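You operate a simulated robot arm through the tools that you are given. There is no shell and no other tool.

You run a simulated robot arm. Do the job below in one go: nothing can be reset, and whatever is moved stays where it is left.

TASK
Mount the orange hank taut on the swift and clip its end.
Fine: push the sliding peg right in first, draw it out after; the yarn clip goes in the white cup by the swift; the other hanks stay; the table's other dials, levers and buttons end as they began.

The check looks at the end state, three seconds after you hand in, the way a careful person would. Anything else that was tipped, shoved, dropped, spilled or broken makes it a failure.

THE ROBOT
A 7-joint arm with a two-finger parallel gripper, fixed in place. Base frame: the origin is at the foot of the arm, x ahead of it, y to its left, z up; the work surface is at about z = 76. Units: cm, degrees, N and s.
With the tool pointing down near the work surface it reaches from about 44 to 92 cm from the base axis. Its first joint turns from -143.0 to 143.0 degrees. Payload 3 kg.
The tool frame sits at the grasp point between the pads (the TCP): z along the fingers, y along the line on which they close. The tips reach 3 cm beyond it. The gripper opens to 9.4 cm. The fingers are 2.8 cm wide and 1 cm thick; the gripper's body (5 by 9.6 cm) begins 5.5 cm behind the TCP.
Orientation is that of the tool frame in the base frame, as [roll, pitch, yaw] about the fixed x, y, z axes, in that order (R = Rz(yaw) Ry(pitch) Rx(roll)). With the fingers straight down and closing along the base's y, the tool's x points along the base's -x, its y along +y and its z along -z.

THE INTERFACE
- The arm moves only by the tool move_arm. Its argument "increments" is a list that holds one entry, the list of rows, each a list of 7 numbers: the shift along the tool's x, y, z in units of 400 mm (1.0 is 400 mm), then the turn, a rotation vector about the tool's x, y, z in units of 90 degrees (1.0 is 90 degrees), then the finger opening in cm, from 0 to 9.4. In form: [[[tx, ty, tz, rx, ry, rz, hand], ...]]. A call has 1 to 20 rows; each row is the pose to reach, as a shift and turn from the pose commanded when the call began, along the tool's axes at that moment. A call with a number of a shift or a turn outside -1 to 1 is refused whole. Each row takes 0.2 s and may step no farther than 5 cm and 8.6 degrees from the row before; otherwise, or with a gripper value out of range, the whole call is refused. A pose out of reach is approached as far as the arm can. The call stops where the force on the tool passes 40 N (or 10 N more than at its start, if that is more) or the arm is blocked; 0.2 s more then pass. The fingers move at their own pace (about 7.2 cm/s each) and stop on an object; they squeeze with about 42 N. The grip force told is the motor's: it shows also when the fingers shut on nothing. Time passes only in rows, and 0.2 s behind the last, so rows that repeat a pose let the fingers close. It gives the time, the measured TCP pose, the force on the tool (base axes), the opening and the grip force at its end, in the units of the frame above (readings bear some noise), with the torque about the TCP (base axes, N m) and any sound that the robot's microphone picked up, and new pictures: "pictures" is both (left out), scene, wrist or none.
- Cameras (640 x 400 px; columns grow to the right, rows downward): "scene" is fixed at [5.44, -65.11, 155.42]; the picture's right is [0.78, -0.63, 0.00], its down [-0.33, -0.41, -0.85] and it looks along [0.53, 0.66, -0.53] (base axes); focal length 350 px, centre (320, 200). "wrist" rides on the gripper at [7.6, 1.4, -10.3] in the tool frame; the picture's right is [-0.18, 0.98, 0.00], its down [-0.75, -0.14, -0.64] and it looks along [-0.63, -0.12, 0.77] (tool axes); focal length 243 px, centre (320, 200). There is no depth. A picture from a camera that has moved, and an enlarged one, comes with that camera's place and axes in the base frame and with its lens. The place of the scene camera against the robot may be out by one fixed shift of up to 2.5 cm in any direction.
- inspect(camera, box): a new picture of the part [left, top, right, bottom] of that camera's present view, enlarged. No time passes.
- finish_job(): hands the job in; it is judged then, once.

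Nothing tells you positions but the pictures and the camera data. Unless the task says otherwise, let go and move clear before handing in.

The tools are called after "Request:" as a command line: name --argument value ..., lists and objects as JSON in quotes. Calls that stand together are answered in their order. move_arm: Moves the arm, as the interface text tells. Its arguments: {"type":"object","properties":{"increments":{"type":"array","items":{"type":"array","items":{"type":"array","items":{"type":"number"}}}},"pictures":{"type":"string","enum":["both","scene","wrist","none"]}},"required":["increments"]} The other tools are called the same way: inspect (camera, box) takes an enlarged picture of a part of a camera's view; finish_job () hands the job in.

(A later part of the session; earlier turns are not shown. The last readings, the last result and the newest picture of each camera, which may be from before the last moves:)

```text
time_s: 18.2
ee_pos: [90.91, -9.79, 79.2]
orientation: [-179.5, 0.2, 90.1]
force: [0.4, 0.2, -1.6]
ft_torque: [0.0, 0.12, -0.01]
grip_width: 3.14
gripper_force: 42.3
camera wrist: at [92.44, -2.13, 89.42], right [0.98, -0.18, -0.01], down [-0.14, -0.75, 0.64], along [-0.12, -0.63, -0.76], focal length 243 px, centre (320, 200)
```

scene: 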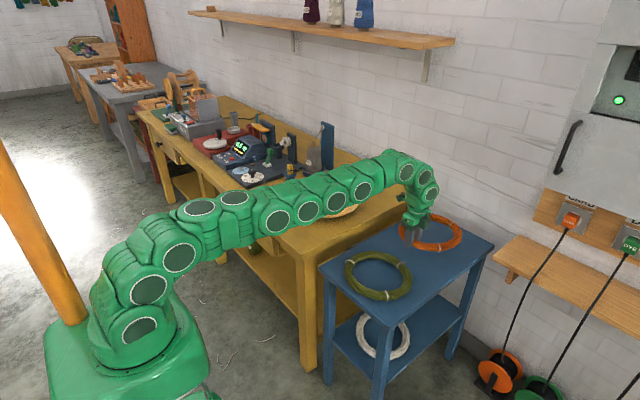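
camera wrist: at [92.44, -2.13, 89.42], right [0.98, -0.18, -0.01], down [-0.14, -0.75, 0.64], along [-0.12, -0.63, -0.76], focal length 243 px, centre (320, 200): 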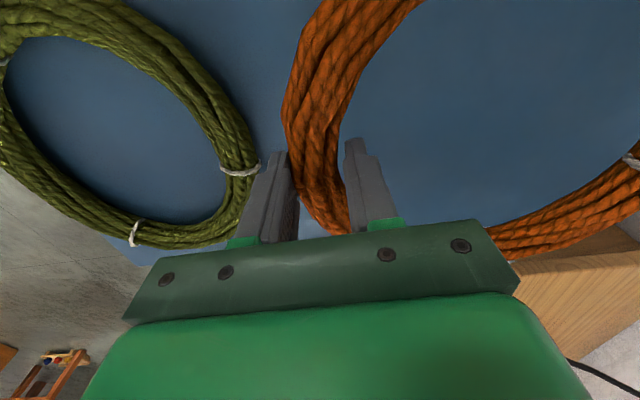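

The hank holds its shape and lifts cleanly (about 1.6 N). I'll raise it high, then carry it over the swift while turning the tool 60° so the gripping fingers fall between two pegs.

Request:
move_arm --increments '[[[0, 0, -0.09, 0, 0, 0, 1.0], [0, 0, -0.19, 0, 0, 0, 1.0], [0, 0, -0.29, 0, 0, 0, 1.0], [0, 0, -0.39, 0, 0, 0, 1.0], [0, 0, -0.49, 0, 0, 0, 1.0], [0.0, 0, -0.56, 0, 0, 0, 1.0], [0.08, -0.027, -0.56, 0, 0, -0.07, 1.0], [0.17, -0.058, -0.56, 0, 0, -0.15, 1.0], [0.26, -0.09, -0.56, 0, 0, -0.23, 1.0], [0.35, -0.121, -0.56, 0, 0, -0.31, 1.0], [0.44, -0.152, -0.56, 0, 0, -0.39, 1.0], [0.53, -0.183, -0.56, 0, 0, -0.47, 1.0], [0.61, -0.211, -0.56, 0, 0, -0.55, 1.0], [0.69, -0.237, -0.56, 0, 0, -0.61, 1.0], [0.755, -0.259, -0.56, 0, 0, -0.667, 1.0]]]' --pictures "both"

```text
time_s: 21.4
ee_pos: [80.51, 20.12, 101.78]
orientation: [-179.7, -0.4, 150.1]
force: [0.9, -0.7, -0.8]
ft_torque: [-0.08, 0.06, 0.02]
grip_width: 3.12
gripper_force: 42.4
out of reach, approached as far as the arm can: row 3, 4, 5, 6, 7, 8
camera wrist: at [74.76, 25.29, 112.13], right [0.65, 0.76, -0.01], down [0.59, -0.5, 0.64], along [0.48, -0.42, -0.77], focal length 243 px, centre (320, 200)
```

scene: 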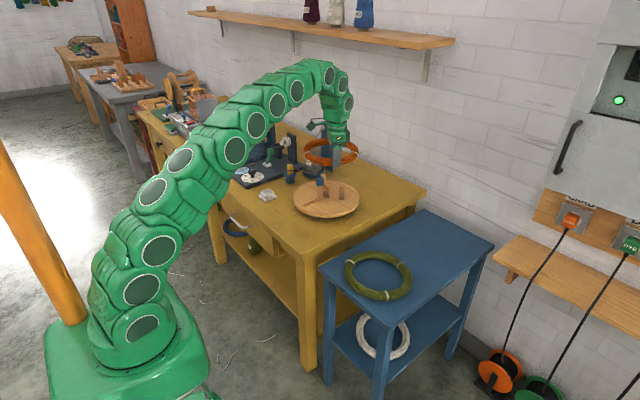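
wrist: 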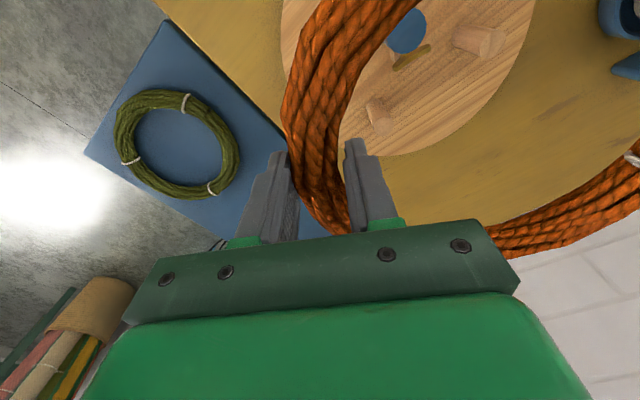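

Request:
inspect --camera "scene" --box '[280, 120, 380, 225]'

Request:
inspect --camera "wrist" --box '[270, 0, 640, 240]'

```text
3.81 times, centred on (330, 172) of scene
camera zoom: at [5.44, -65.11, 155.42], right [0.78, -0.63, 0.0], down [-0.33, -0.41, -0.85], along [0.53, 0.66, -0.53], focal length 1332 px, centre (282, 305)
```

zoom: 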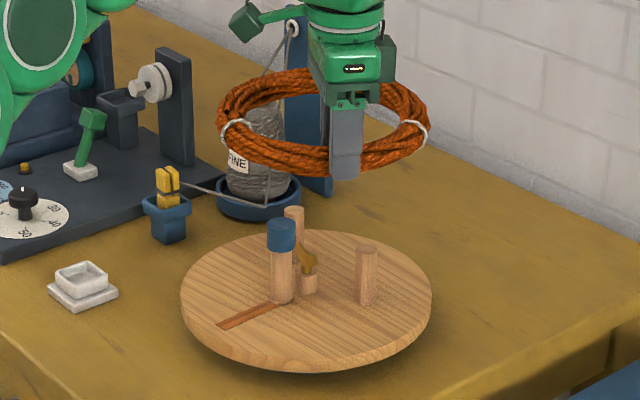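

```text
1.67 times, centred on (455, 120) of wrist
camera zoom: at [74.76, 25.29, 112.13], right [0.65, 0.76, -0.01], down [0.59, -0.5, 0.64], along [0.48, -0.42, -0.77], focal length 404 px, centre (95, 333)
```

zoom: 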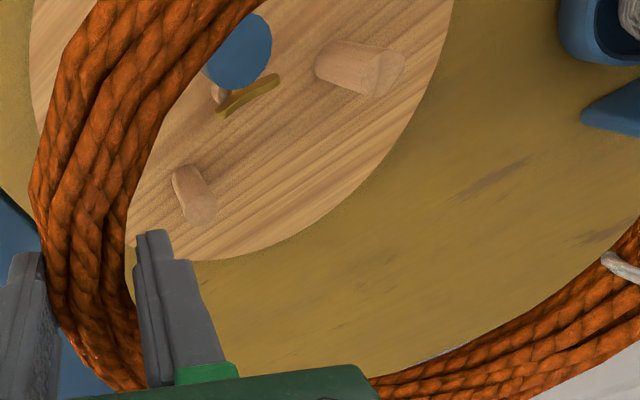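

Hank centre is over the target within a few mm (by both cameras). I lower it to just above the cap and check.

Request:
move_arm --increments '[[[0.002, 0.003, 0.06, 0, 0, 0, 1.0], [0.005, 0.005, 0.13, 0, 0, 0, 1.0], [0.005, 0.005, 0.195, 0, 0, 0, 1.0]]]' --pictures "both"

Request:
inspect --camera "scene" --box '[280, 120, 380, 225]'

Request:
inspect --camera "wrist" --box '[270, 0, 640, 240]'

```text
time_s: 22.2
ee_pos: [80.52, 20.48, 94.0]
orientation: [-179.8, -0.4, 150.2]
force: [0.2, 0.9, -0.7]
ft_torque: [-0.08, 0.05, -0.01]
grip_width: 3.11
gripper_force: 42.2
camera wrist: at [74.76, 25.59, 104.25], right [0.65, 0.76, -0.01], down [0.59, -0.5, 0.64], along [0.48, -0.42, -0.77], focal length 243 px, centre (320, 200)
```

scene: 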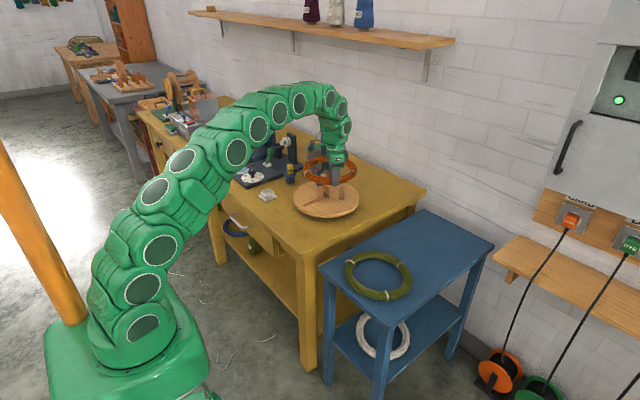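
wrist: 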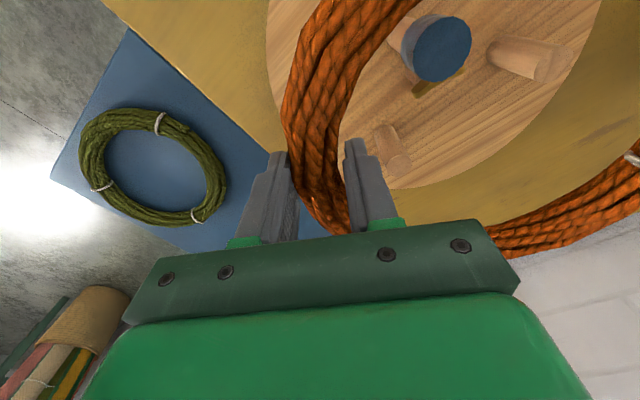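

```text
3.81 times, centred on (330, 172) of scene
camera zoom: at [5.44, -65.11, 155.42], right [0.78, -0.63, 0.0], down [-0.33, -0.41, -0.85], along [0.53, 0.66, -0.53], focal length 1332 px, centre (282, 305)
```

zoom: 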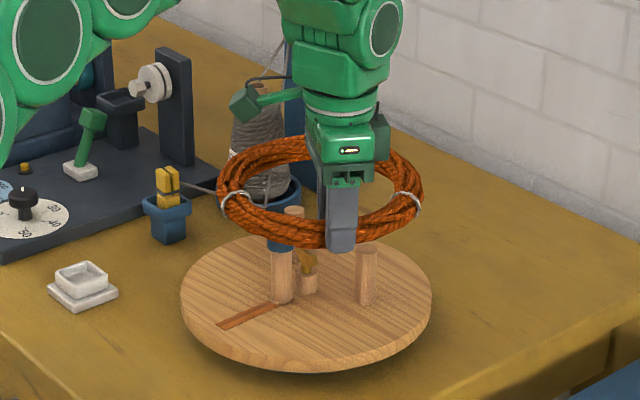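

```text
1.67 times, centred on (455, 120) of wrist
camera zoom: at [74.76, 25.59, 104.25], right [0.65, 0.76, -0.01], down [0.59, -0.5, 0.64], along [0.48, -0.42, -0.77], focal length 404 px, centre (95, 333)
```

zoom: 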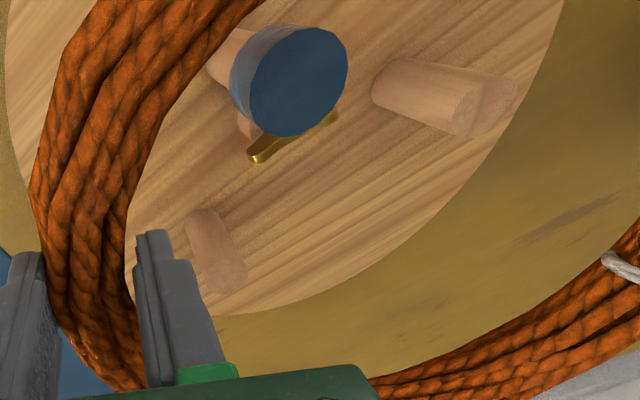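

Alignment looks good. Lowering over the cap and fixed pegs in small steps.

Request:
move_arm --increments '[[[0, 0, 0.03, 0, 0, 0, 1.0], [0, 0, 0.06, 0, 0, 0, 1.0], [0, 0, 0.09, 0, 0, 0, 1.0], [0, 0, 0.12, 0, 0, 0, 1.0], [0, 0, 0.15, 0, 0, 0, 1.0]]]' --pictures "both"

Request:
inspect --camera "scene" --box '[280, 120, 380, 225]'

Request:
inspect --camera "wrist" --box '[270, 0, 640, 240]'

```text
time_s: 23.4
ee_pos: [80.74, 20.63, 88.02]
orientation: [-179.8, -0.3, 150.1]
force: [-0.1, -0.1, -1.3]
ft_torque: [-0.06, 0.01, 0.01]
grip_width: 3.12
gripper_force: 41.8
camera wrist: at [74.8, 25.72, 98.23], right [0.65, 0.76, 0.0], down [0.59, -0.5, 0.64], along [0.48, -0.42, -0.77], focal length 243 px, centre (320, 200)
```

scene: 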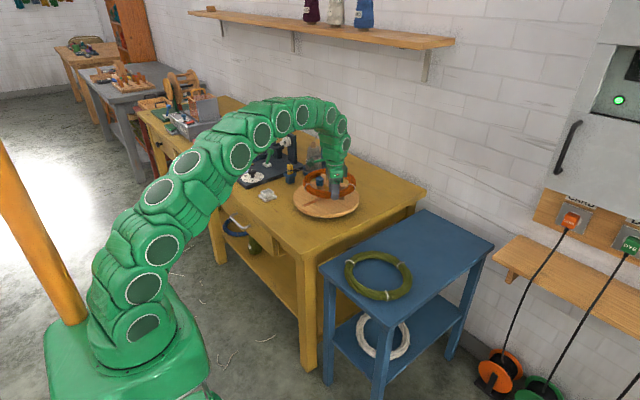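
wrist: 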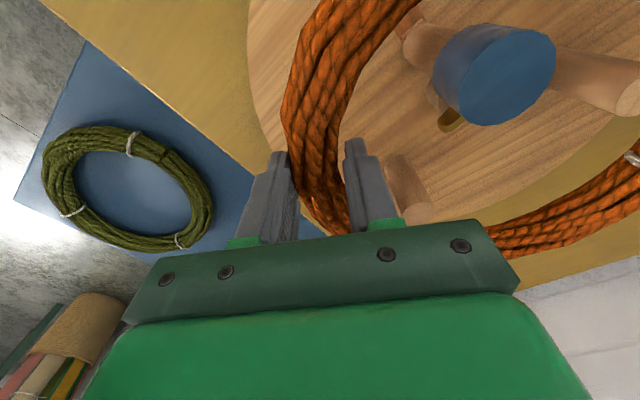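

```text
3.81 times, centred on (330, 172) of scene
camera zoom: at [5.44, -65.11, 155.42], right [0.78, -0.63, 0.0], down [-0.33, -0.41, -0.85], along [0.53, 0.66, -0.53], focal length 1332 px, centre (282, 305)
```

zoom: 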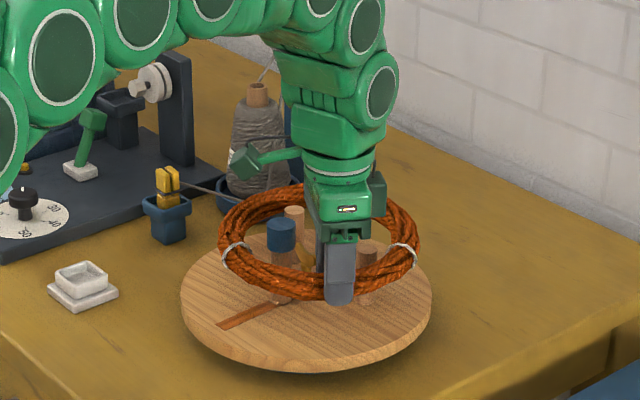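

```text
1.67 times, centred on (455, 120) of wrist
camera zoom: at [74.8, 25.72, 98.23], right [0.65, 0.76, 0.0], down [0.59, -0.5, 0.64], along [0.48, -0.42, -0.77], focal length 404 px, centre (95, 333)
```

zoom: 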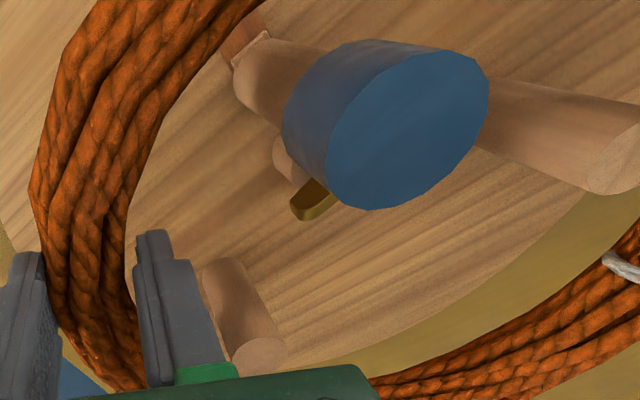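

All three pegs are inside the loop. Lower the rest of the way to the disc.

Request:
move_arm --increments '[[[0.001, -0.003, 0.03, 0, 0, 0, 1.0], [0.003, -0.007, 0.06, 0, 0, 0, 1.0], [0.003, -0.007, 0.085, 0, 0, 0, 1.0], [0.003, -0.007, 0.1, 0, 0, 0, 1.0]]]' --pictures "both"

Request:
inspect --camera "scene" --box '[280, 150, 380, 225]'

```text
time_s: 24.4
ee_pos: [80.18, 20.48, 83.94]
orientation: [-179.8, -0.3, 150.1]
force: [-0.6, -0.9, -1.9]
ft_torque: [-0.09, 0.07, -0.01]
grip_width: 3.09
gripper_force: 41.8
camera wrist: at [74.43, 25.5, 94.18], right [0.65, 0.76, -0.01], down [0.59, -0.5, 0.64], along [0.48, -0.42, -0.77], focal length 243 px, centre (320, 200)
```

scene: 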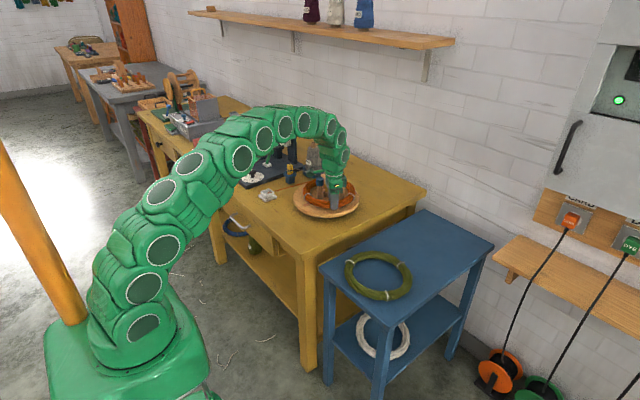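
wrist: 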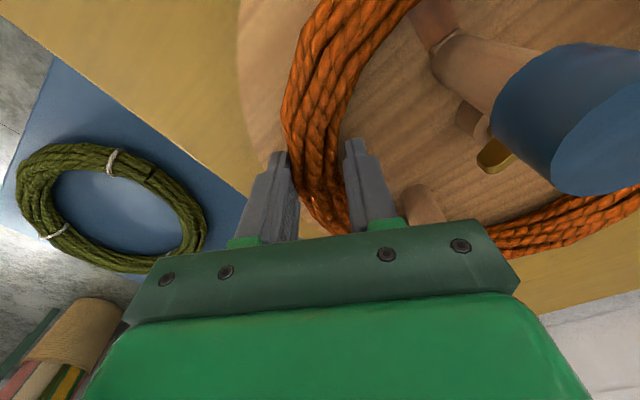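

```text
5.33 times, centred on (330, 188) of scene
camera zoom: at [5.44, -65.11, 155.42], right [0.78, -0.63, 0.0], down [-0.33, -0.41, -0.85], along [0.53, 0.66, -0.53], focal length 1865 px, centre (267, 267)
```

zoom: 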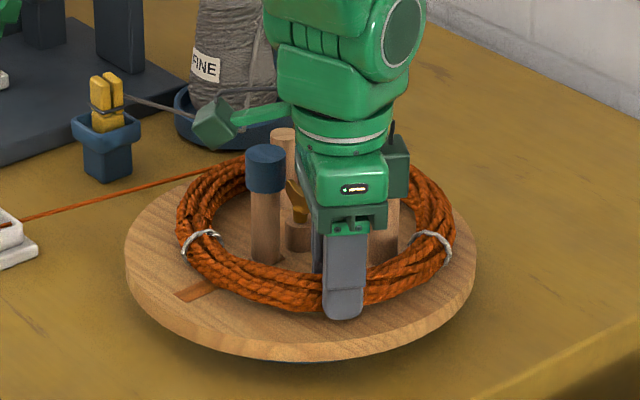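

A strand of orange yarn now runs from the hank to the white cup, so the hank is registered on the swift. I'll release gently and lift off.

Request:
move_arm --increments '[[[0, 0, 0.005, 0, 0, 0, 1.0], [0, 0, 0.005, 0, 0, 0, 3.4], [0, 0, 0.005, 0, 0, 0, 4.2], [0, 0, 0.005, 0, 0, 0, 5.0], [0, 0, 0.005, 0, 0, 0, 5.4], [0, 0, -0.02, 0, 0, 0, 5.4], [0, 0, -0.06, 0, 0, 0, 5.4], [0, 0, -0.12, 0, 0, 0, 5.4], [0, 0, -0.2, 0, 0, 0, 5.4], [0, 0, -0.3, 0, 0, 0, 5.4], [0, 0, -0.4, 0, 0, 0, 5.4]]]' --pictures "both"

Request:
inspect --camera "scene" --box '[240, 140, 380, 225]'

Request:
inspect --camera "wrist" --box '[270, 0, 640, 240]'

```text
time_s: 26.8
ee_pos: [80.64, 20.38, 100.02]
orientation: [-179.9, -0.2, 150.1]
force: [-0.3, 0.5, 0.2]
ft_torque: [-0.02, 0.0, -0.01]
grip_width: 5.41
gripper_force: 0.1
camera wrist: at [74.7, 25.55, 110.33], right [0.65, 0.76, 0.0], down [0.59, -0.5, 0.64], along [0.48, -0.42, -0.77], focal length 243 px, centre (320, 200)
```

scene: 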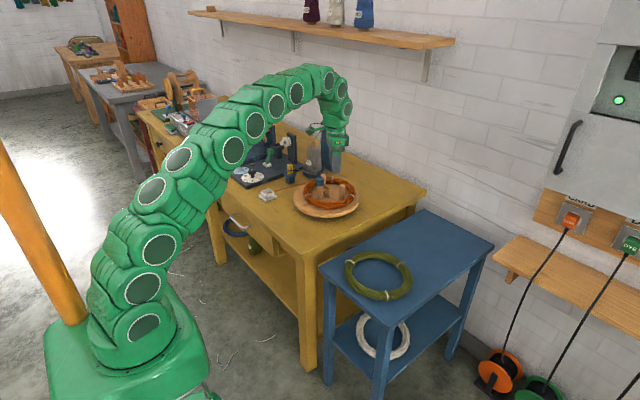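
wrist: 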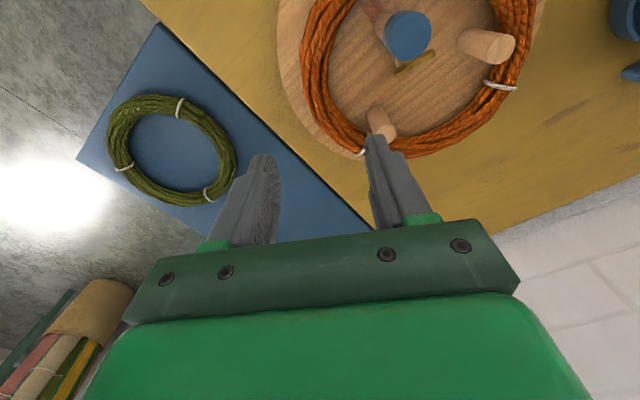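

```text
4.57 times, centred on (310, 182) of scene
camera zoom: at [5.44, -65.11, 155.42], right [0.78, -0.63, 0.0], down [-0.33, -0.41, -0.85], along [0.53, 0.66, -0.53], focal length 1598 px, centre (366, 280)
```

zoom: 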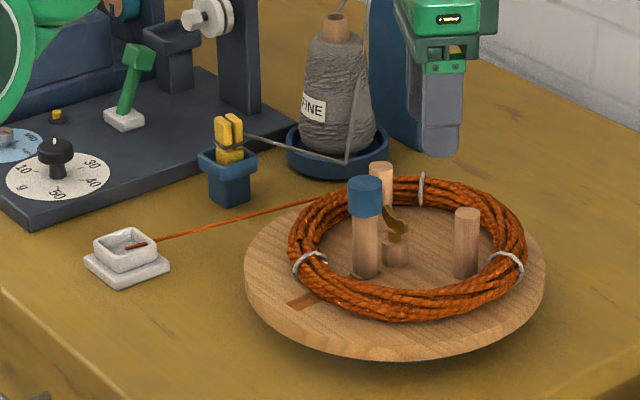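

```text
1.67 times, centred on (455, 120) of wrist
camera zoom: at [74.7, 25.55, 110.33], right [0.65, 0.76, 0.0], down [0.59, -0.5, 0.64], along [0.48, -0.42, -0.77], focal length 404 px, centre (95, 333)
```

zoom: 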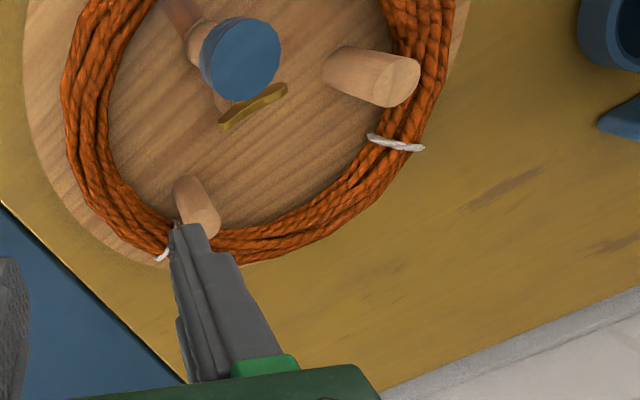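

The hank lies over all three pegs and its end trails into the white cup. Now go back over the capped peg (now at about (80.5, 29)) to draw it out.

Request:
move_arm --increments '[[[0.027, 0.046, 0, 0, 0, -0.083, 6.0], [0.054, 0.092, 0, 0, 0, -0.166, 6.0], [0.081, 0.138, 0, 0, 0, -0.25, 6.0], [0.109, 0.184, 0, 0, 0, -0.333, 6.0], [0.109, 0.184, 0.06, 0, 0, -0.333, 6.0]]]' --pictures "both"

Request:
inspect --camera "wrist" --box '[200, 40, 440, 240]'

```text
time_s: 28.0
ee_pos: [80.28, 29.03, 97.59]
orientation: [-179.9, -0.3, -179.8]
force: [-0.2, -0.5, 0.1]
ft_torque: [-0.02, 0.03, 0.0]
grip_width: 6.01
gripper_force: 0.2
camera wrist: at [72.74, 30.46, 107.86], right [0.18, 0.98, 0.0], down [0.76, -0.14, 0.64], along [0.63, -0.12, -0.77], focal length 243 px, centre (320, 200)
```

scene: 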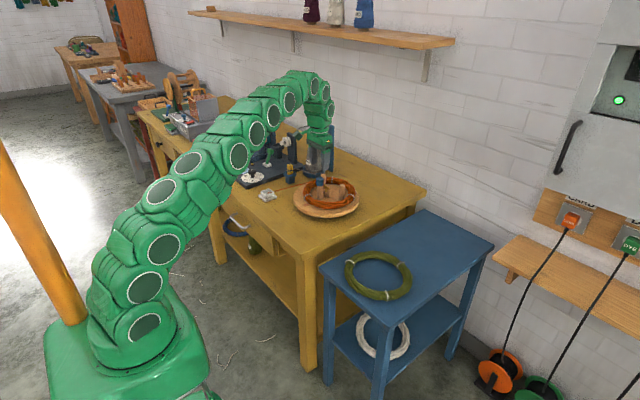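
wrist: 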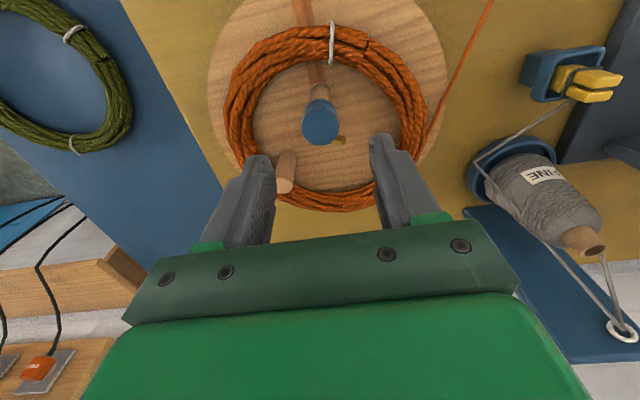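

```text
2.00 times, centred on (320, 140) of wrist
camera zoom: at [72.74, 30.46, 107.86], right [0.18, 0.98, 0.0], down [0.76, -0.14, 0.64], along [0.63, -0.12, -0.77], focal length 485 px, centre (320, 320)
```

zoom: 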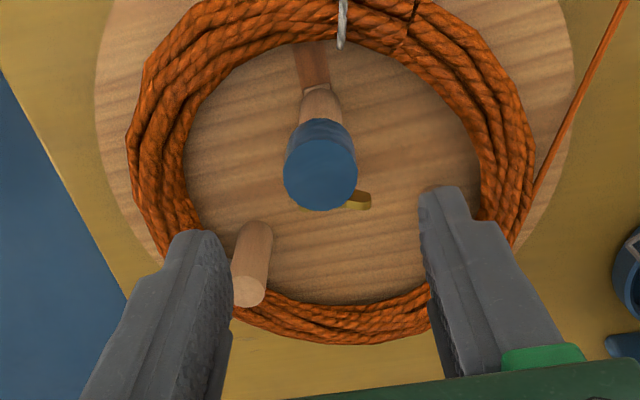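

Request:
move_arm --increments '[[[-0.006, 0, 0.08, 0, 0, 0, 6.0], [-0.006, 0, 0.16, 0, 0, 0, 6.0], [-0.006, 0, 0.22, 0, 0, 0, 6.0], [-0.006, 0, 0.24, 0, 0, 0, 5.0], [-0.006, 0, 0.24, 0, 0, 0, 3.6], [-0.006, 0, 0.24, 0, 0, 0, 2.0], [-0.006, 0, 0.24, 0, 0, 0, 2.0], [-0.006, 0, 0.24, 0, 0, 0, 2.0]]]' --pictures "wrist"

```text
time_s: 29.8
ee_pos: [80.41, 28.87, 87.96]
orientation: [-179.9, -0.2, -179.9]
force: [0.9, 4.9, 1.3]
ft_torque: [0.16, -0.45, 0.17]
grip_width: 3.0
gripper_force: 45.2
camera wrist: at [72.87, 30.38, 98.32], right [0.18, 0.98, 0.0], down [0.76, -0.14, 0.64], along [0.63, -0.12, -0.77], focal length 243 px, centre (320, 200)
```

wrist: 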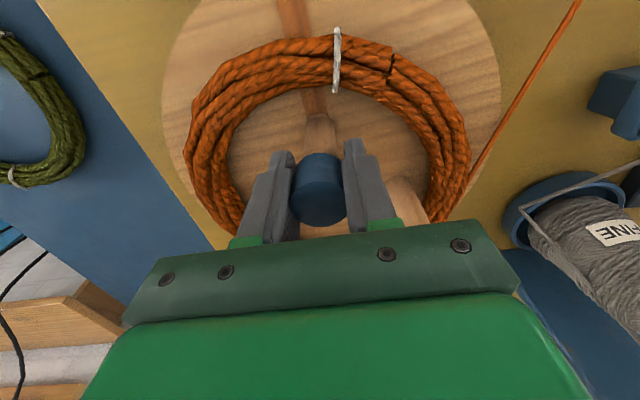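

Gripped the cap. Draw it outward (−x, along the slot) slowly.

Request:
move_arm --increments '[[[0.0125, -0.0006, 0, 0, 0, 0, 2.0], [0.025, -0.0012, 0, 0, 0, 0, 2.0], [0.0375, -0.0018, 0, 0, 0, 0, 2.0], [0.05, -0.0024, 0, 0, 0, 0, 2.0], [0.0625, -0.003, 0, 0, 0, 0, 2.0], [0.075, -0.0036, 0, 0, 0, 0, 2.0], [0.0875, -0.0042, 0, 0, 0, 0, 2.0], [0.1, -0.0048, 0, 0, 0, 0, 2.0]]]' --pictures "both"

Request:
inspect --camera "scene" --box '[240, 140, 380, 225]'

```text
time_s: 31.6
ee_pos: [76.33, 28.84, 88.07]
orientation: [-179.9, -0.4, -179.9]
force: [2.5, -2.2, 14.8]
ft_torque: [-0.07, -0.94, -0.15]
grip_width: 2.98
gripper_force: 44.7
camera wrist: at [68.8, 30.27, 98.31], right [0.18, 0.98, 0.0], down [0.76, -0.14, 0.64], along [0.63, -0.12, -0.77], focal length 243 px, centre (320, 200)
```

scene: 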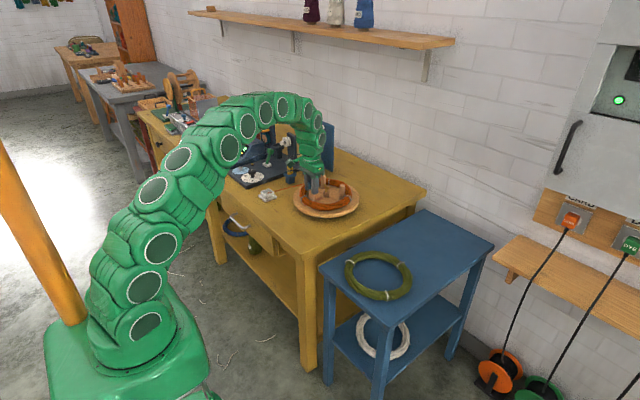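
wrist: 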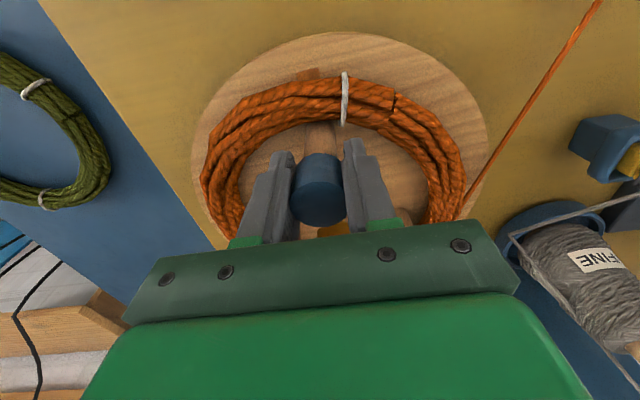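

```text
4.57 times, centred on (310, 182) of scene
camera zoom: at [5.44, -65.11, 155.42], right [0.78, -0.63, 0.0], down [-0.33, -0.41, -0.85], along [0.53, 0.66, -0.53], focal length 1598 px, centre (366, 280)
```

zoom: 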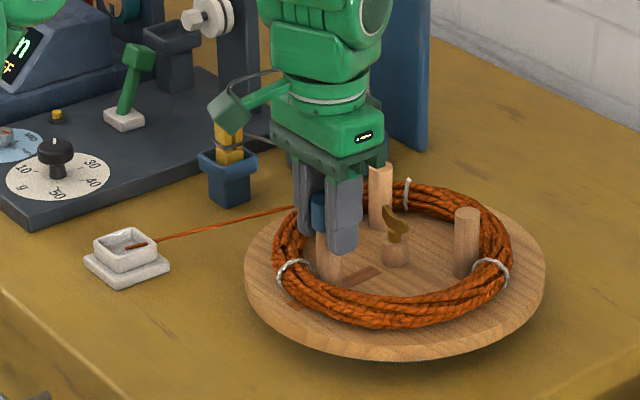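

Request:
move_arm --increments '[[[0.01, -0.0005, 0, 0, 0, 0, 2.0], [0.02, -0.001, 0, 0, 0, 0, 2.0], [0.03, -0.0015, 0, 0, 0, 0, 2.0]]]' --pictures "both"

Request:
inspect --camera "scene" --box '[240, 140, 380, 225]'

```text
time_s: 32.3
ee_pos: [75.72, 28.54, 88.05]
orientation: [180.0, 0.0, 180.0]
force: [16.8, 2.6, -8.6]
ft_torque: [-0.06, -0.02, 0.15]
grip_width: 2.97
gripper_force: 44.9
stopped in row 3: the force on the tool passed its limit at 52 N (the readings are from after the stop); the commanded pose is now the measured one
camera wrist: at [68.09, 30.09, 98.26], right [0.18, 0.98, 0.0], down [0.75, -0.14, 0.64], along [0.63, -0.12, -0.77], focal length 243 px, centre (320, 200)
```

scene: 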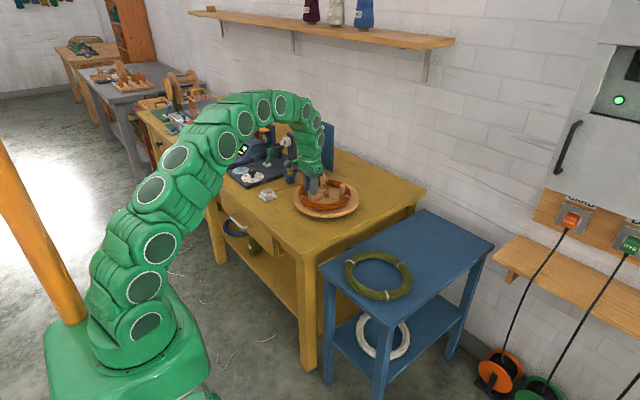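
wrist: 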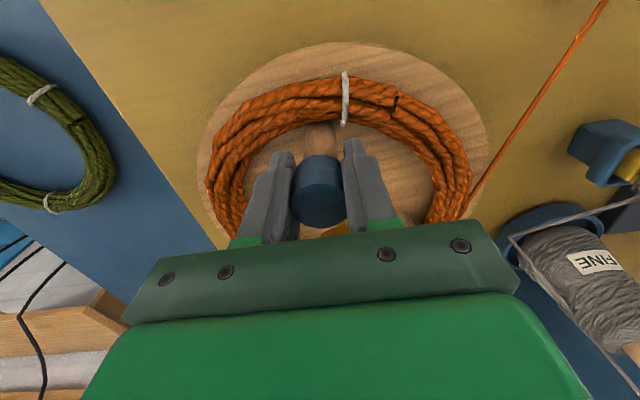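

```text
4.57 times, centred on (310, 182) of scene
camera zoom: at [5.44, -65.11, 155.42], right [0.78, -0.63, 0.0], down [-0.33, -0.41, -0.85], along [0.53, 0.66, -0.53], focal length 1598 px, centre (366, 280)
```

zoom: 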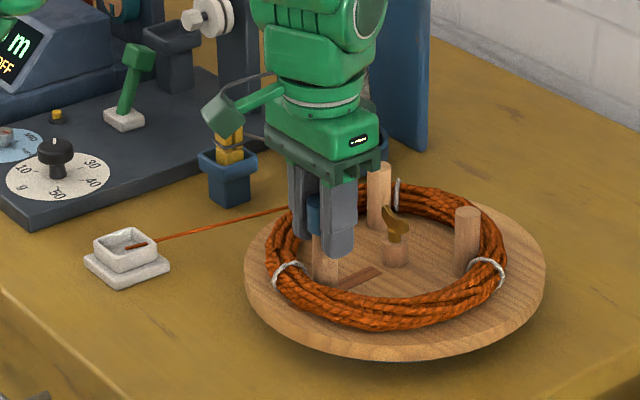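

Request:
inspect --camera "scene" --box '[295, 175, 365, 220]'

Request:
inspect --camera "wrist" --box '[200, 30, 490, 240]'

```text
8.89 times, centred on (330, 198) of scene
camera zoom: at [5.44, -65.11, 155.42], right [0.78, -0.63, 0.0], down [-0.33, -0.41, -0.85], along [0.53, 0.66, -0.53], focal length 3108 px, centre (231, 222)
```

zoom: 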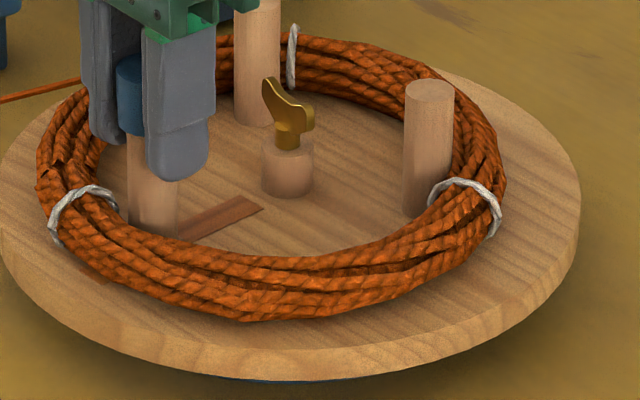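

```text
1.90 times, centred on (345, 135) of wrist
camera zoom: at [68.09, 30.09, 98.26], right [0.18, 0.98, 0.0], down [0.75, -0.14, 0.64], along [0.63, -0.12, -0.77], focal length 462 px, centre (272, 324)
```

zoom: 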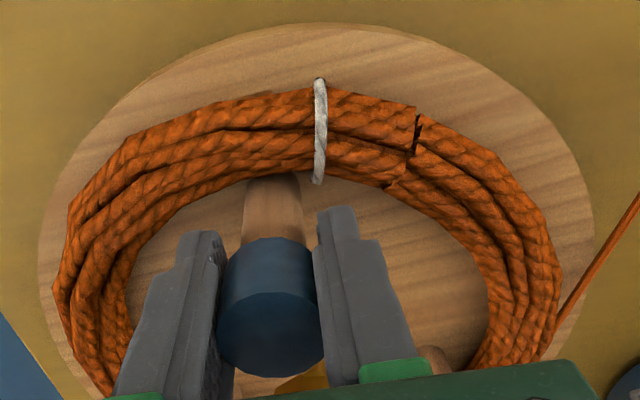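

All three pegs touch the hank's inside. I'll pull a bit further in tiny steps to be sure it's taut.

Request:
move_arm --increments '[[[0.0025, 0, 0, 0, 0, 0, 2.0], [0.005, 0, 0, 0, 0, 0, 2.0], [0.0075, 0, 0, 0, 0, 0, 2.0], [0.01, 0, 0, 0, 0, 0, 2.0], [0.0125, 0, 0, 0, 0, 0, 2.0], [0.015, 0, 0, 0, 0, 0, 2.0], [0.0175, 0, 0, 0, 0, 0, 2.0], [0.02, 0, 0, 0, 0, 0, 2.0]]]' --pictures "both"

Request:
inspect --camera "scene" --box '[295, 175, 365, 220]'

```text
time_s: 32.8
ee_pos: [75.72, 28.52, 88.09]
orientation: [-179.9, 0.2, 180.0]
force: [12.2, 1.8, -9.3]
ft_torque: [-0.01, 0.1, 0.07]
grip_width: 2.94
gripper_force: 45.1
stopped in row 2: the force on the tool passed its limit at 42 N (the readings are from after the stop); the commanded pose is now the measured one
camera wrist: at [68.05, 30.04, 98.24], right [0.18, 0.98, 0.0], down [0.75, -0.14, 0.64], along [0.63, -0.12, -0.76], focal length 243 px, centre (320, 200)
```

scene: 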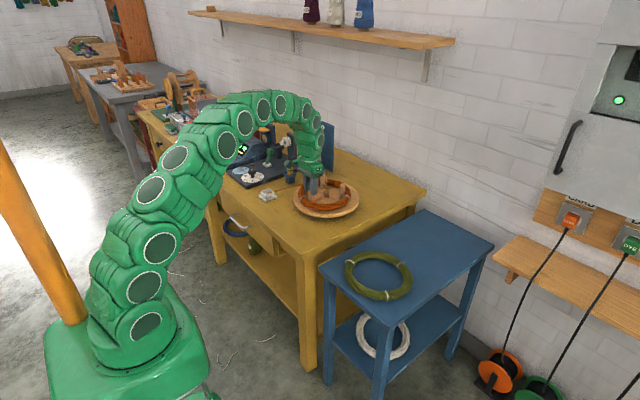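
wrist: 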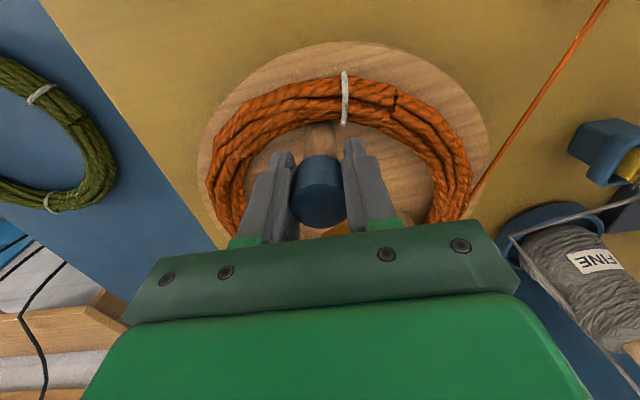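

```text
8.89 times, centred on (330, 198) of scene
camera zoom: at [5.44, -65.11, 155.42], right [0.78, -0.63, 0.0], down [-0.33, -0.41, -0.85], along [0.53, 0.66, -0.53], focal length 3108 px, centre (231, 222)
```

zoom: 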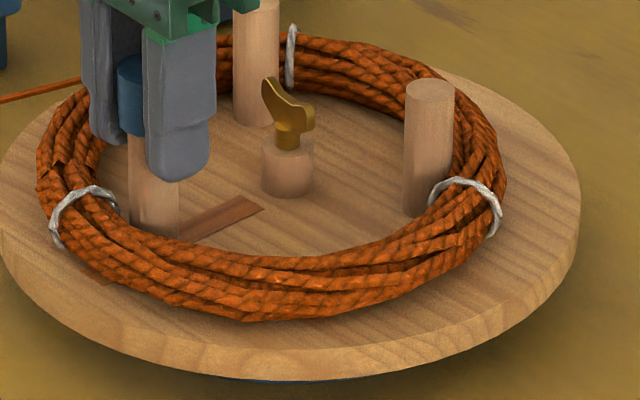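

It resists at over 40 N with no further travel, so it's taut. Release the cap and rise.

Request:
move_arm --increments '[[[0.001, 0, 0, 0, 0, 0, 3.4], [0.001, 0, 0, 0, 0, 0, 5.0], [0.001, 0, 0, 0, 0, 0, 6.0], [0.001, 0, -0.08, 0, 0, 0, 6.0], [0.001, 0, -0.18, 0, 0, 0, 6.0], [0.05, 0, -0.28, 0, 0, 0, 6.0], [0.1, 0, -0.38, 0, 0, 0, 6.0], [0.15, 0, -0.48, 0, 0, 0, 6.0]]]' --pictures "both"

Request:
inspect --camera "scene" --box '[295, 170, 365, 220]'

Request:
inspect --camera "wrist" --box '[230, 60, 450, 240]'

Request:
inspect --camera "wrist" --box '[400, 0, 600, 200]'

```text
time_s: 34.6
ee_pos: [69.64, 28.43, 107.11]
orientation: [-180.0, 0.0, -180.0]
force: [0.3, 0.2, 0.4]
ft_torque: [-0.02, 0.0, 0.01]
grip_width: 5.99
gripper_force: 0.1
camera wrist: at [62.03, 29.98, 117.25], right [0.18, 0.98, 0.0], down [0.75, -0.14, 0.64], along [0.63, -0.12, -0.77], focal length 243 px, centre (320, 200)
```

scene: 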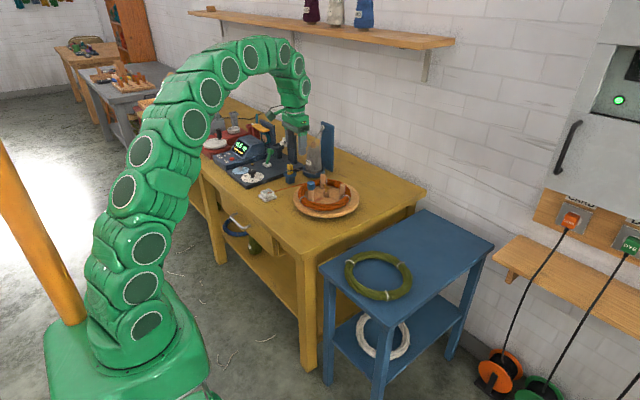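
wrist: 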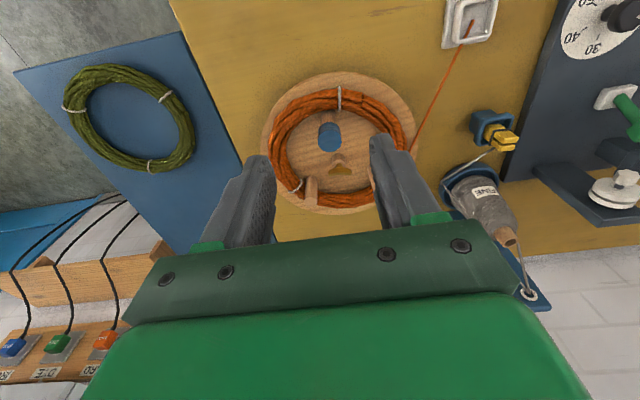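

```text
8.00 times, centred on (330, 195) of scene
camera zoom: at [5.44, -65.11, 155.42], right [0.78, -0.63, 0.0], down [-0.33, -0.41, -0.85], along [0.53, 0.66, -0.53], focal length 2797 px, centre (240, 240)
```

zoom: 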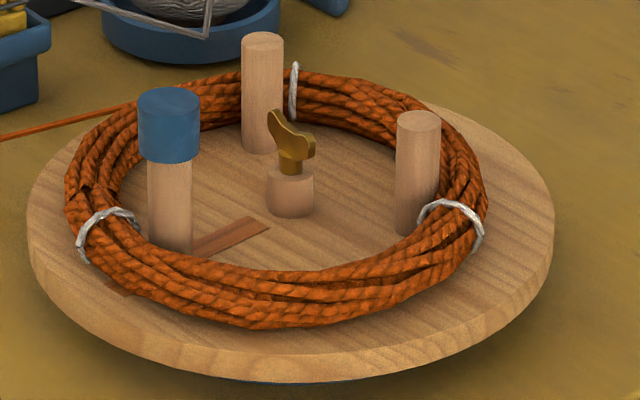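

```text
2.22 times, centred on (340, 150) of wrist
camera zoom: at [62.03, 29.98, 117.25], right [0.18, 0.98, 0.0], down [0.75, -0.14, 0.64], along [0.63, -0.12, -0.77], focal length 539 px, centre (276, 311)
```

zoom: 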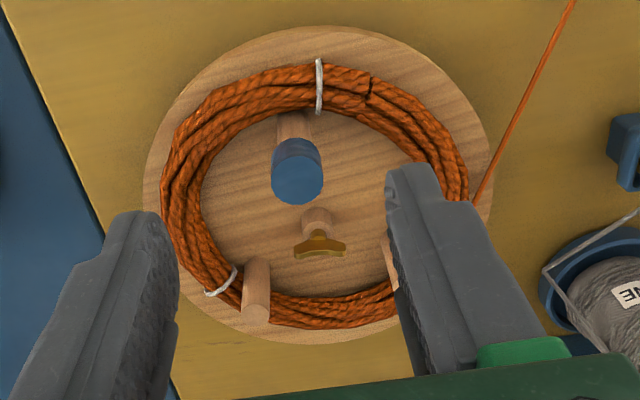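

```text
2.00 times, centred on (500, 100) of wrist
camera zoom: at [62.03, 29.98, 117.25], right [0.18, 0.98, 0.0], down [0.75, -0.14, 0.64], along [0.63, -0.12, -0.77], focal length 485 px, centre (-40, 400)
```

zoom: 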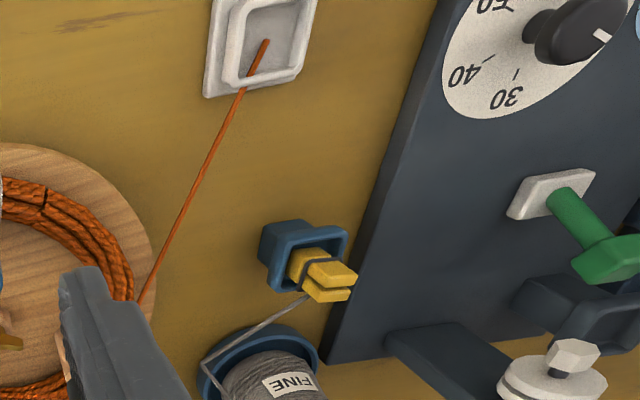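

The hank sits tight on all three pegs and its orange end lies in the white cup (centre ≈ (68, 49)). Next is the yellow yarn clip in the blue cup; I move across for a better look at it.

Request:
move_arm --increments '[[[0, 0.1, 0.03, 0, 0, 0, 6.0], [0, 0.2, 0.06, 0, 0, 0, 6.0], [0, 0.3, 0.1, 0, 0, 0, 6.0], [0, 0.4, 0.14, 0, 0, 0, 6.0], [0, 0.5, 0.18, 0, 0, 0, 6.0], [0, 0.58, 0.2, 0, 0, 0, 6.0]]]' --pictures "both"

Request:
inspect --camera "wrist" --box '[230, 60, 450, 240]'

Request:
inspect --camera "wrist" --box '[120, 0, 330, 200]'

```text
time_s: 36.0
ee_pos: [69.5, 51.82, 99.32]
orientation: [-179.9, 0.1, 179.8]
force: [-1.4, -0.9, -0.1]
ft_torque: [0.03, -0.01, 0.0]
grip_width: 6.0
gripper_force: 0.1
camera wrist: at [61.97, 53.3, 109.53], right [0.19, 0.98, 0.0], down [0.75, -0.14, 0.64], along [0.63, -0.12, -0.77], focal length 243 px, centre (320, 200)
```

scene: 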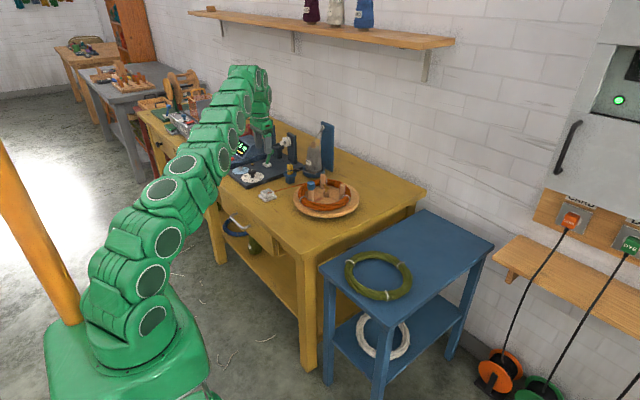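
wrist: 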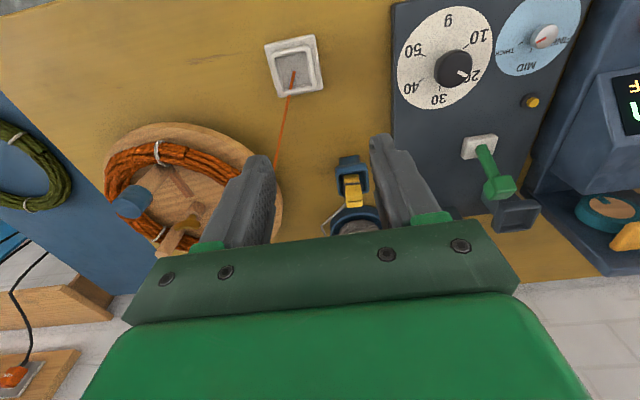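

```text
2.22 times, centred on (340, 150) of wrist
camera zoom: at [61.97, 53.3, 109.53], right [0.19, 0.98, 0.0], down [0.75, -0.14, 0.64], along [0.63, -0.12, -0.77], focal length 539 px, centre (276, 311)
```

zoom: 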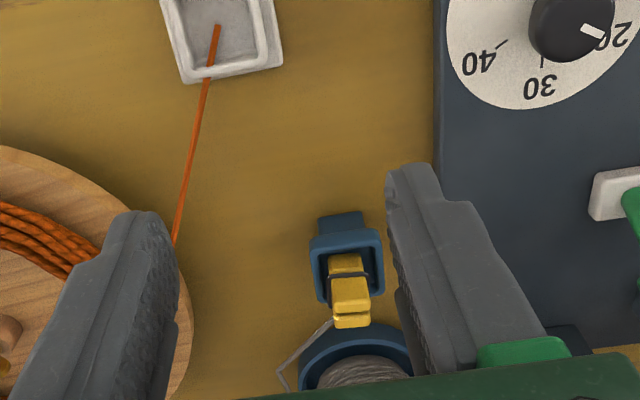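

```text
2.00 times, centred on (225, 100) of wrist
camera zoom: at [61.97, 53.3, 109.53], right [0.19, 0.98, 0.0], down [0.75, -0.14, 0.64], along [0.63, -0.12, -0.77], focal length 485 px, centre (510, 400)
```

zoom: 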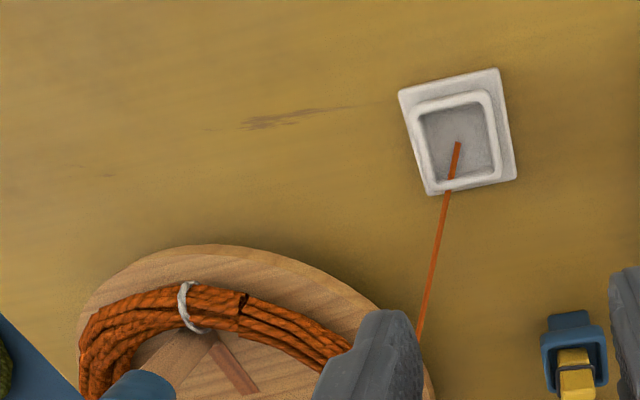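

The clip stands upright in the blue cup, top at about (82.2, 53.8, 85.9), roughly 2.2 cm square and aligned with the axes. It is beyond straight-down reach, so I'll lean the tool about 25° towards +x and approach along the tool axis.

Request:
move_arm --increments '[[[-0.058, 0.012, 0.02, 0, -0.07, 0, 5.0], [-0.116, 0.025, 0.06, 0, -0.14, 0, 5.0], [-0.175, 0.037, 0.11, 0, -0.21, 0, 5.0], [-0.22, 0.048, 0.16, 0, -0.278, 0, 5.0]]]' --pictures "both"

Request:
inspect --camera "wrist" --box '[230, 60, 450, 240]'

Request:
inspect --camera "scene" --box '[250, 130, 330, 190]'

```text
time_s: 37.0
ee_pos: [78.65, 53.69, 92.81]
orientation: [180.0, 25.3, 179.9]
force: [0.2, -0.4, -0.9]
ft_torque: [0.0, 0.03, -0.01]
grip_width: 5.02
gripper_force: 0.1
camera wrist: at [67.32, 55.24, 98.82], right [0.17, 0.98, 0.08], down [0.41, -0.14, 0.9], along [0.9, -0.12, -0.42], focal length 243 px, centre (320, 200)
```

scene: 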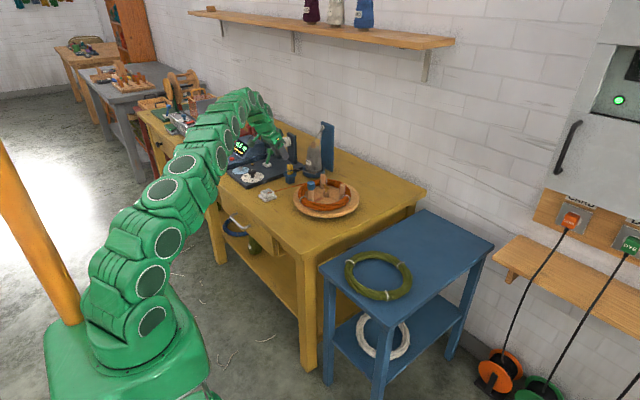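
wrist: 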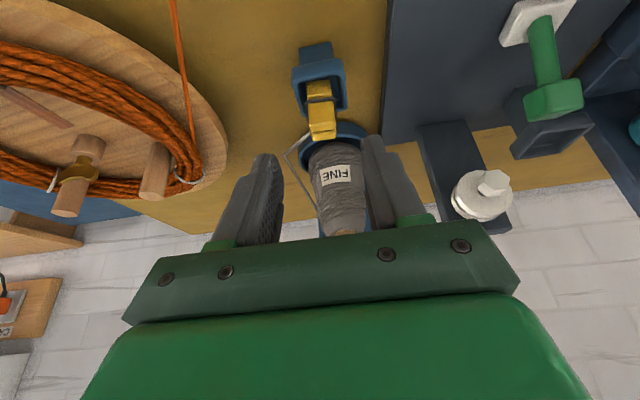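

```text
2.22 times, centred on (340, 150) of wrist
camera zoom: at [67.32, 55.24, 98.82], right [0.17, 0.98, 0.08], down [0.41, -0.14, 0.9], along [0.9, -0.12, -0.42], focal length 539 px, centre (276, 311)
```

zoom: 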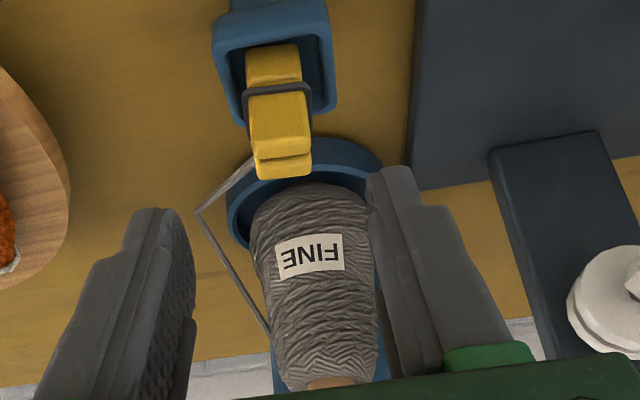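

```text
6.67 times, centred on (290, 160) of scene
camera zoom: at [5.44, -65.11, 155.42], right [0.78, -0.63, 0.0], down [-0.33, -0.41, -0.85], along [0.53, 0.66, -0.53], focal length 2331 px, centre (520, 467)
```

zoom: 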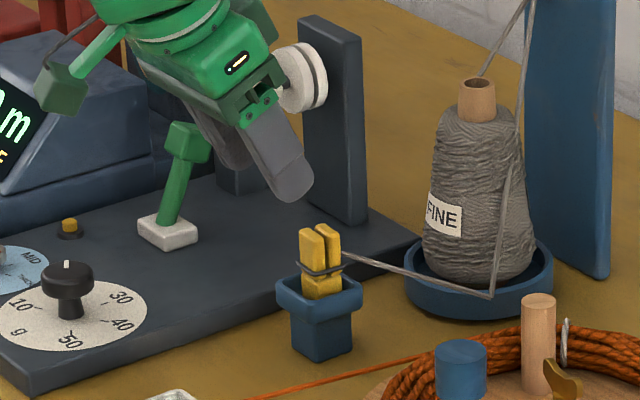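

Request:
move_arm --increments '[[[0.001, 0.003, 0.06, 0, 0, 0, 5.0], [0.003, 0.005, 0.12, 0, 0, 0, 5.0], [0.004, 0.005, 0.16, 0, 0, 0, 5.0]]]' --pictures "both"

Request:
inspect --camera "wrist" --box '[230, 60, 450, 240]'

Request:
inspect --camera "scene" --box '[260, 140, 320, 190]'

```text
time_s: 37.8
ee_pos: [81.04, 53.91, 86.99]
orientation: [180.0, 25.2, -180.0]
force: [0.5, -0.4, 1.3]
ft_torque: [-0.02, -0.02, 0.03]
grip_width: 4.99
gripper_force: 0.1
camera wrist: at [69.83, 55.48, 93.02], right [0.17, 0.98, 0.08], down [0.41, -0.14, 0.9], along [0.9, -0.12, -0.43], focal length 243 px, centre (320, 200)
```

scene: 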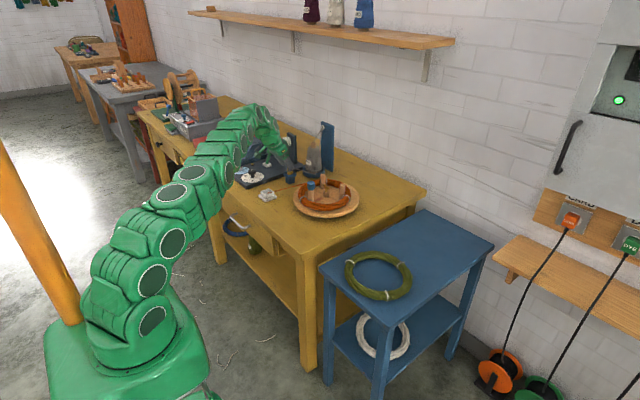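
wrist: 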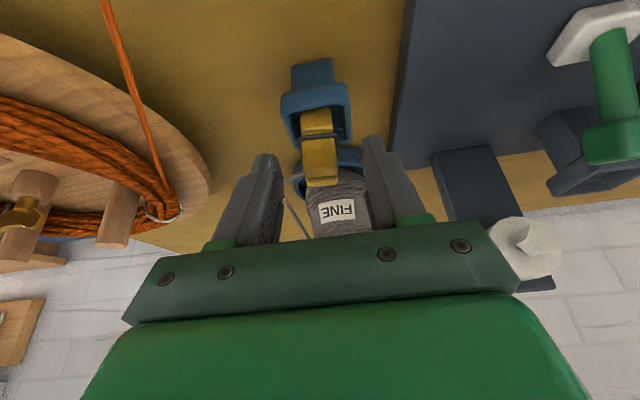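

```text
2.22 times, centred on (340, 150) of wrist
camera zoom: at [69.83, 55.48, 93.02], right [0.17, 0.98, 0.08], down [0.41, -0.14, 0.9], along [0.9, -0.12, -0.43], focal length 539 px, centre (276, 311)
```

zoom: 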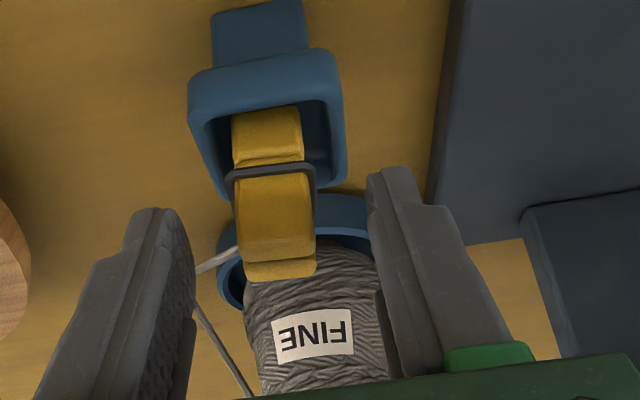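

```text
8.00 times, centred on (290, 165) of scene
camera zoom: at [5.44, -65.11, 155.42], right [0.78, -0.63, 0.0], down [-0.33, -0.41, -0.85], along [0.53, 0.66, -0.53], focal length 2797 px, centre (560, 480)
```

zoom: 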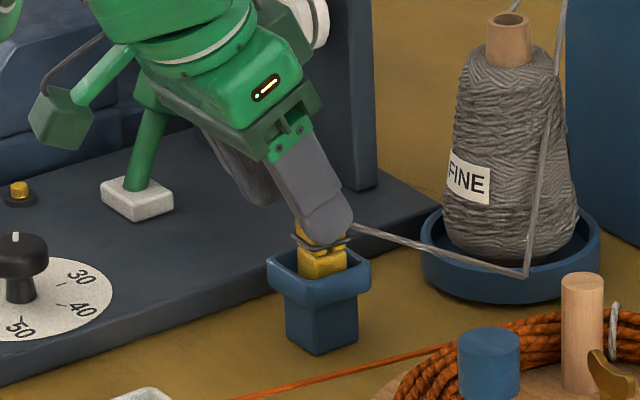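

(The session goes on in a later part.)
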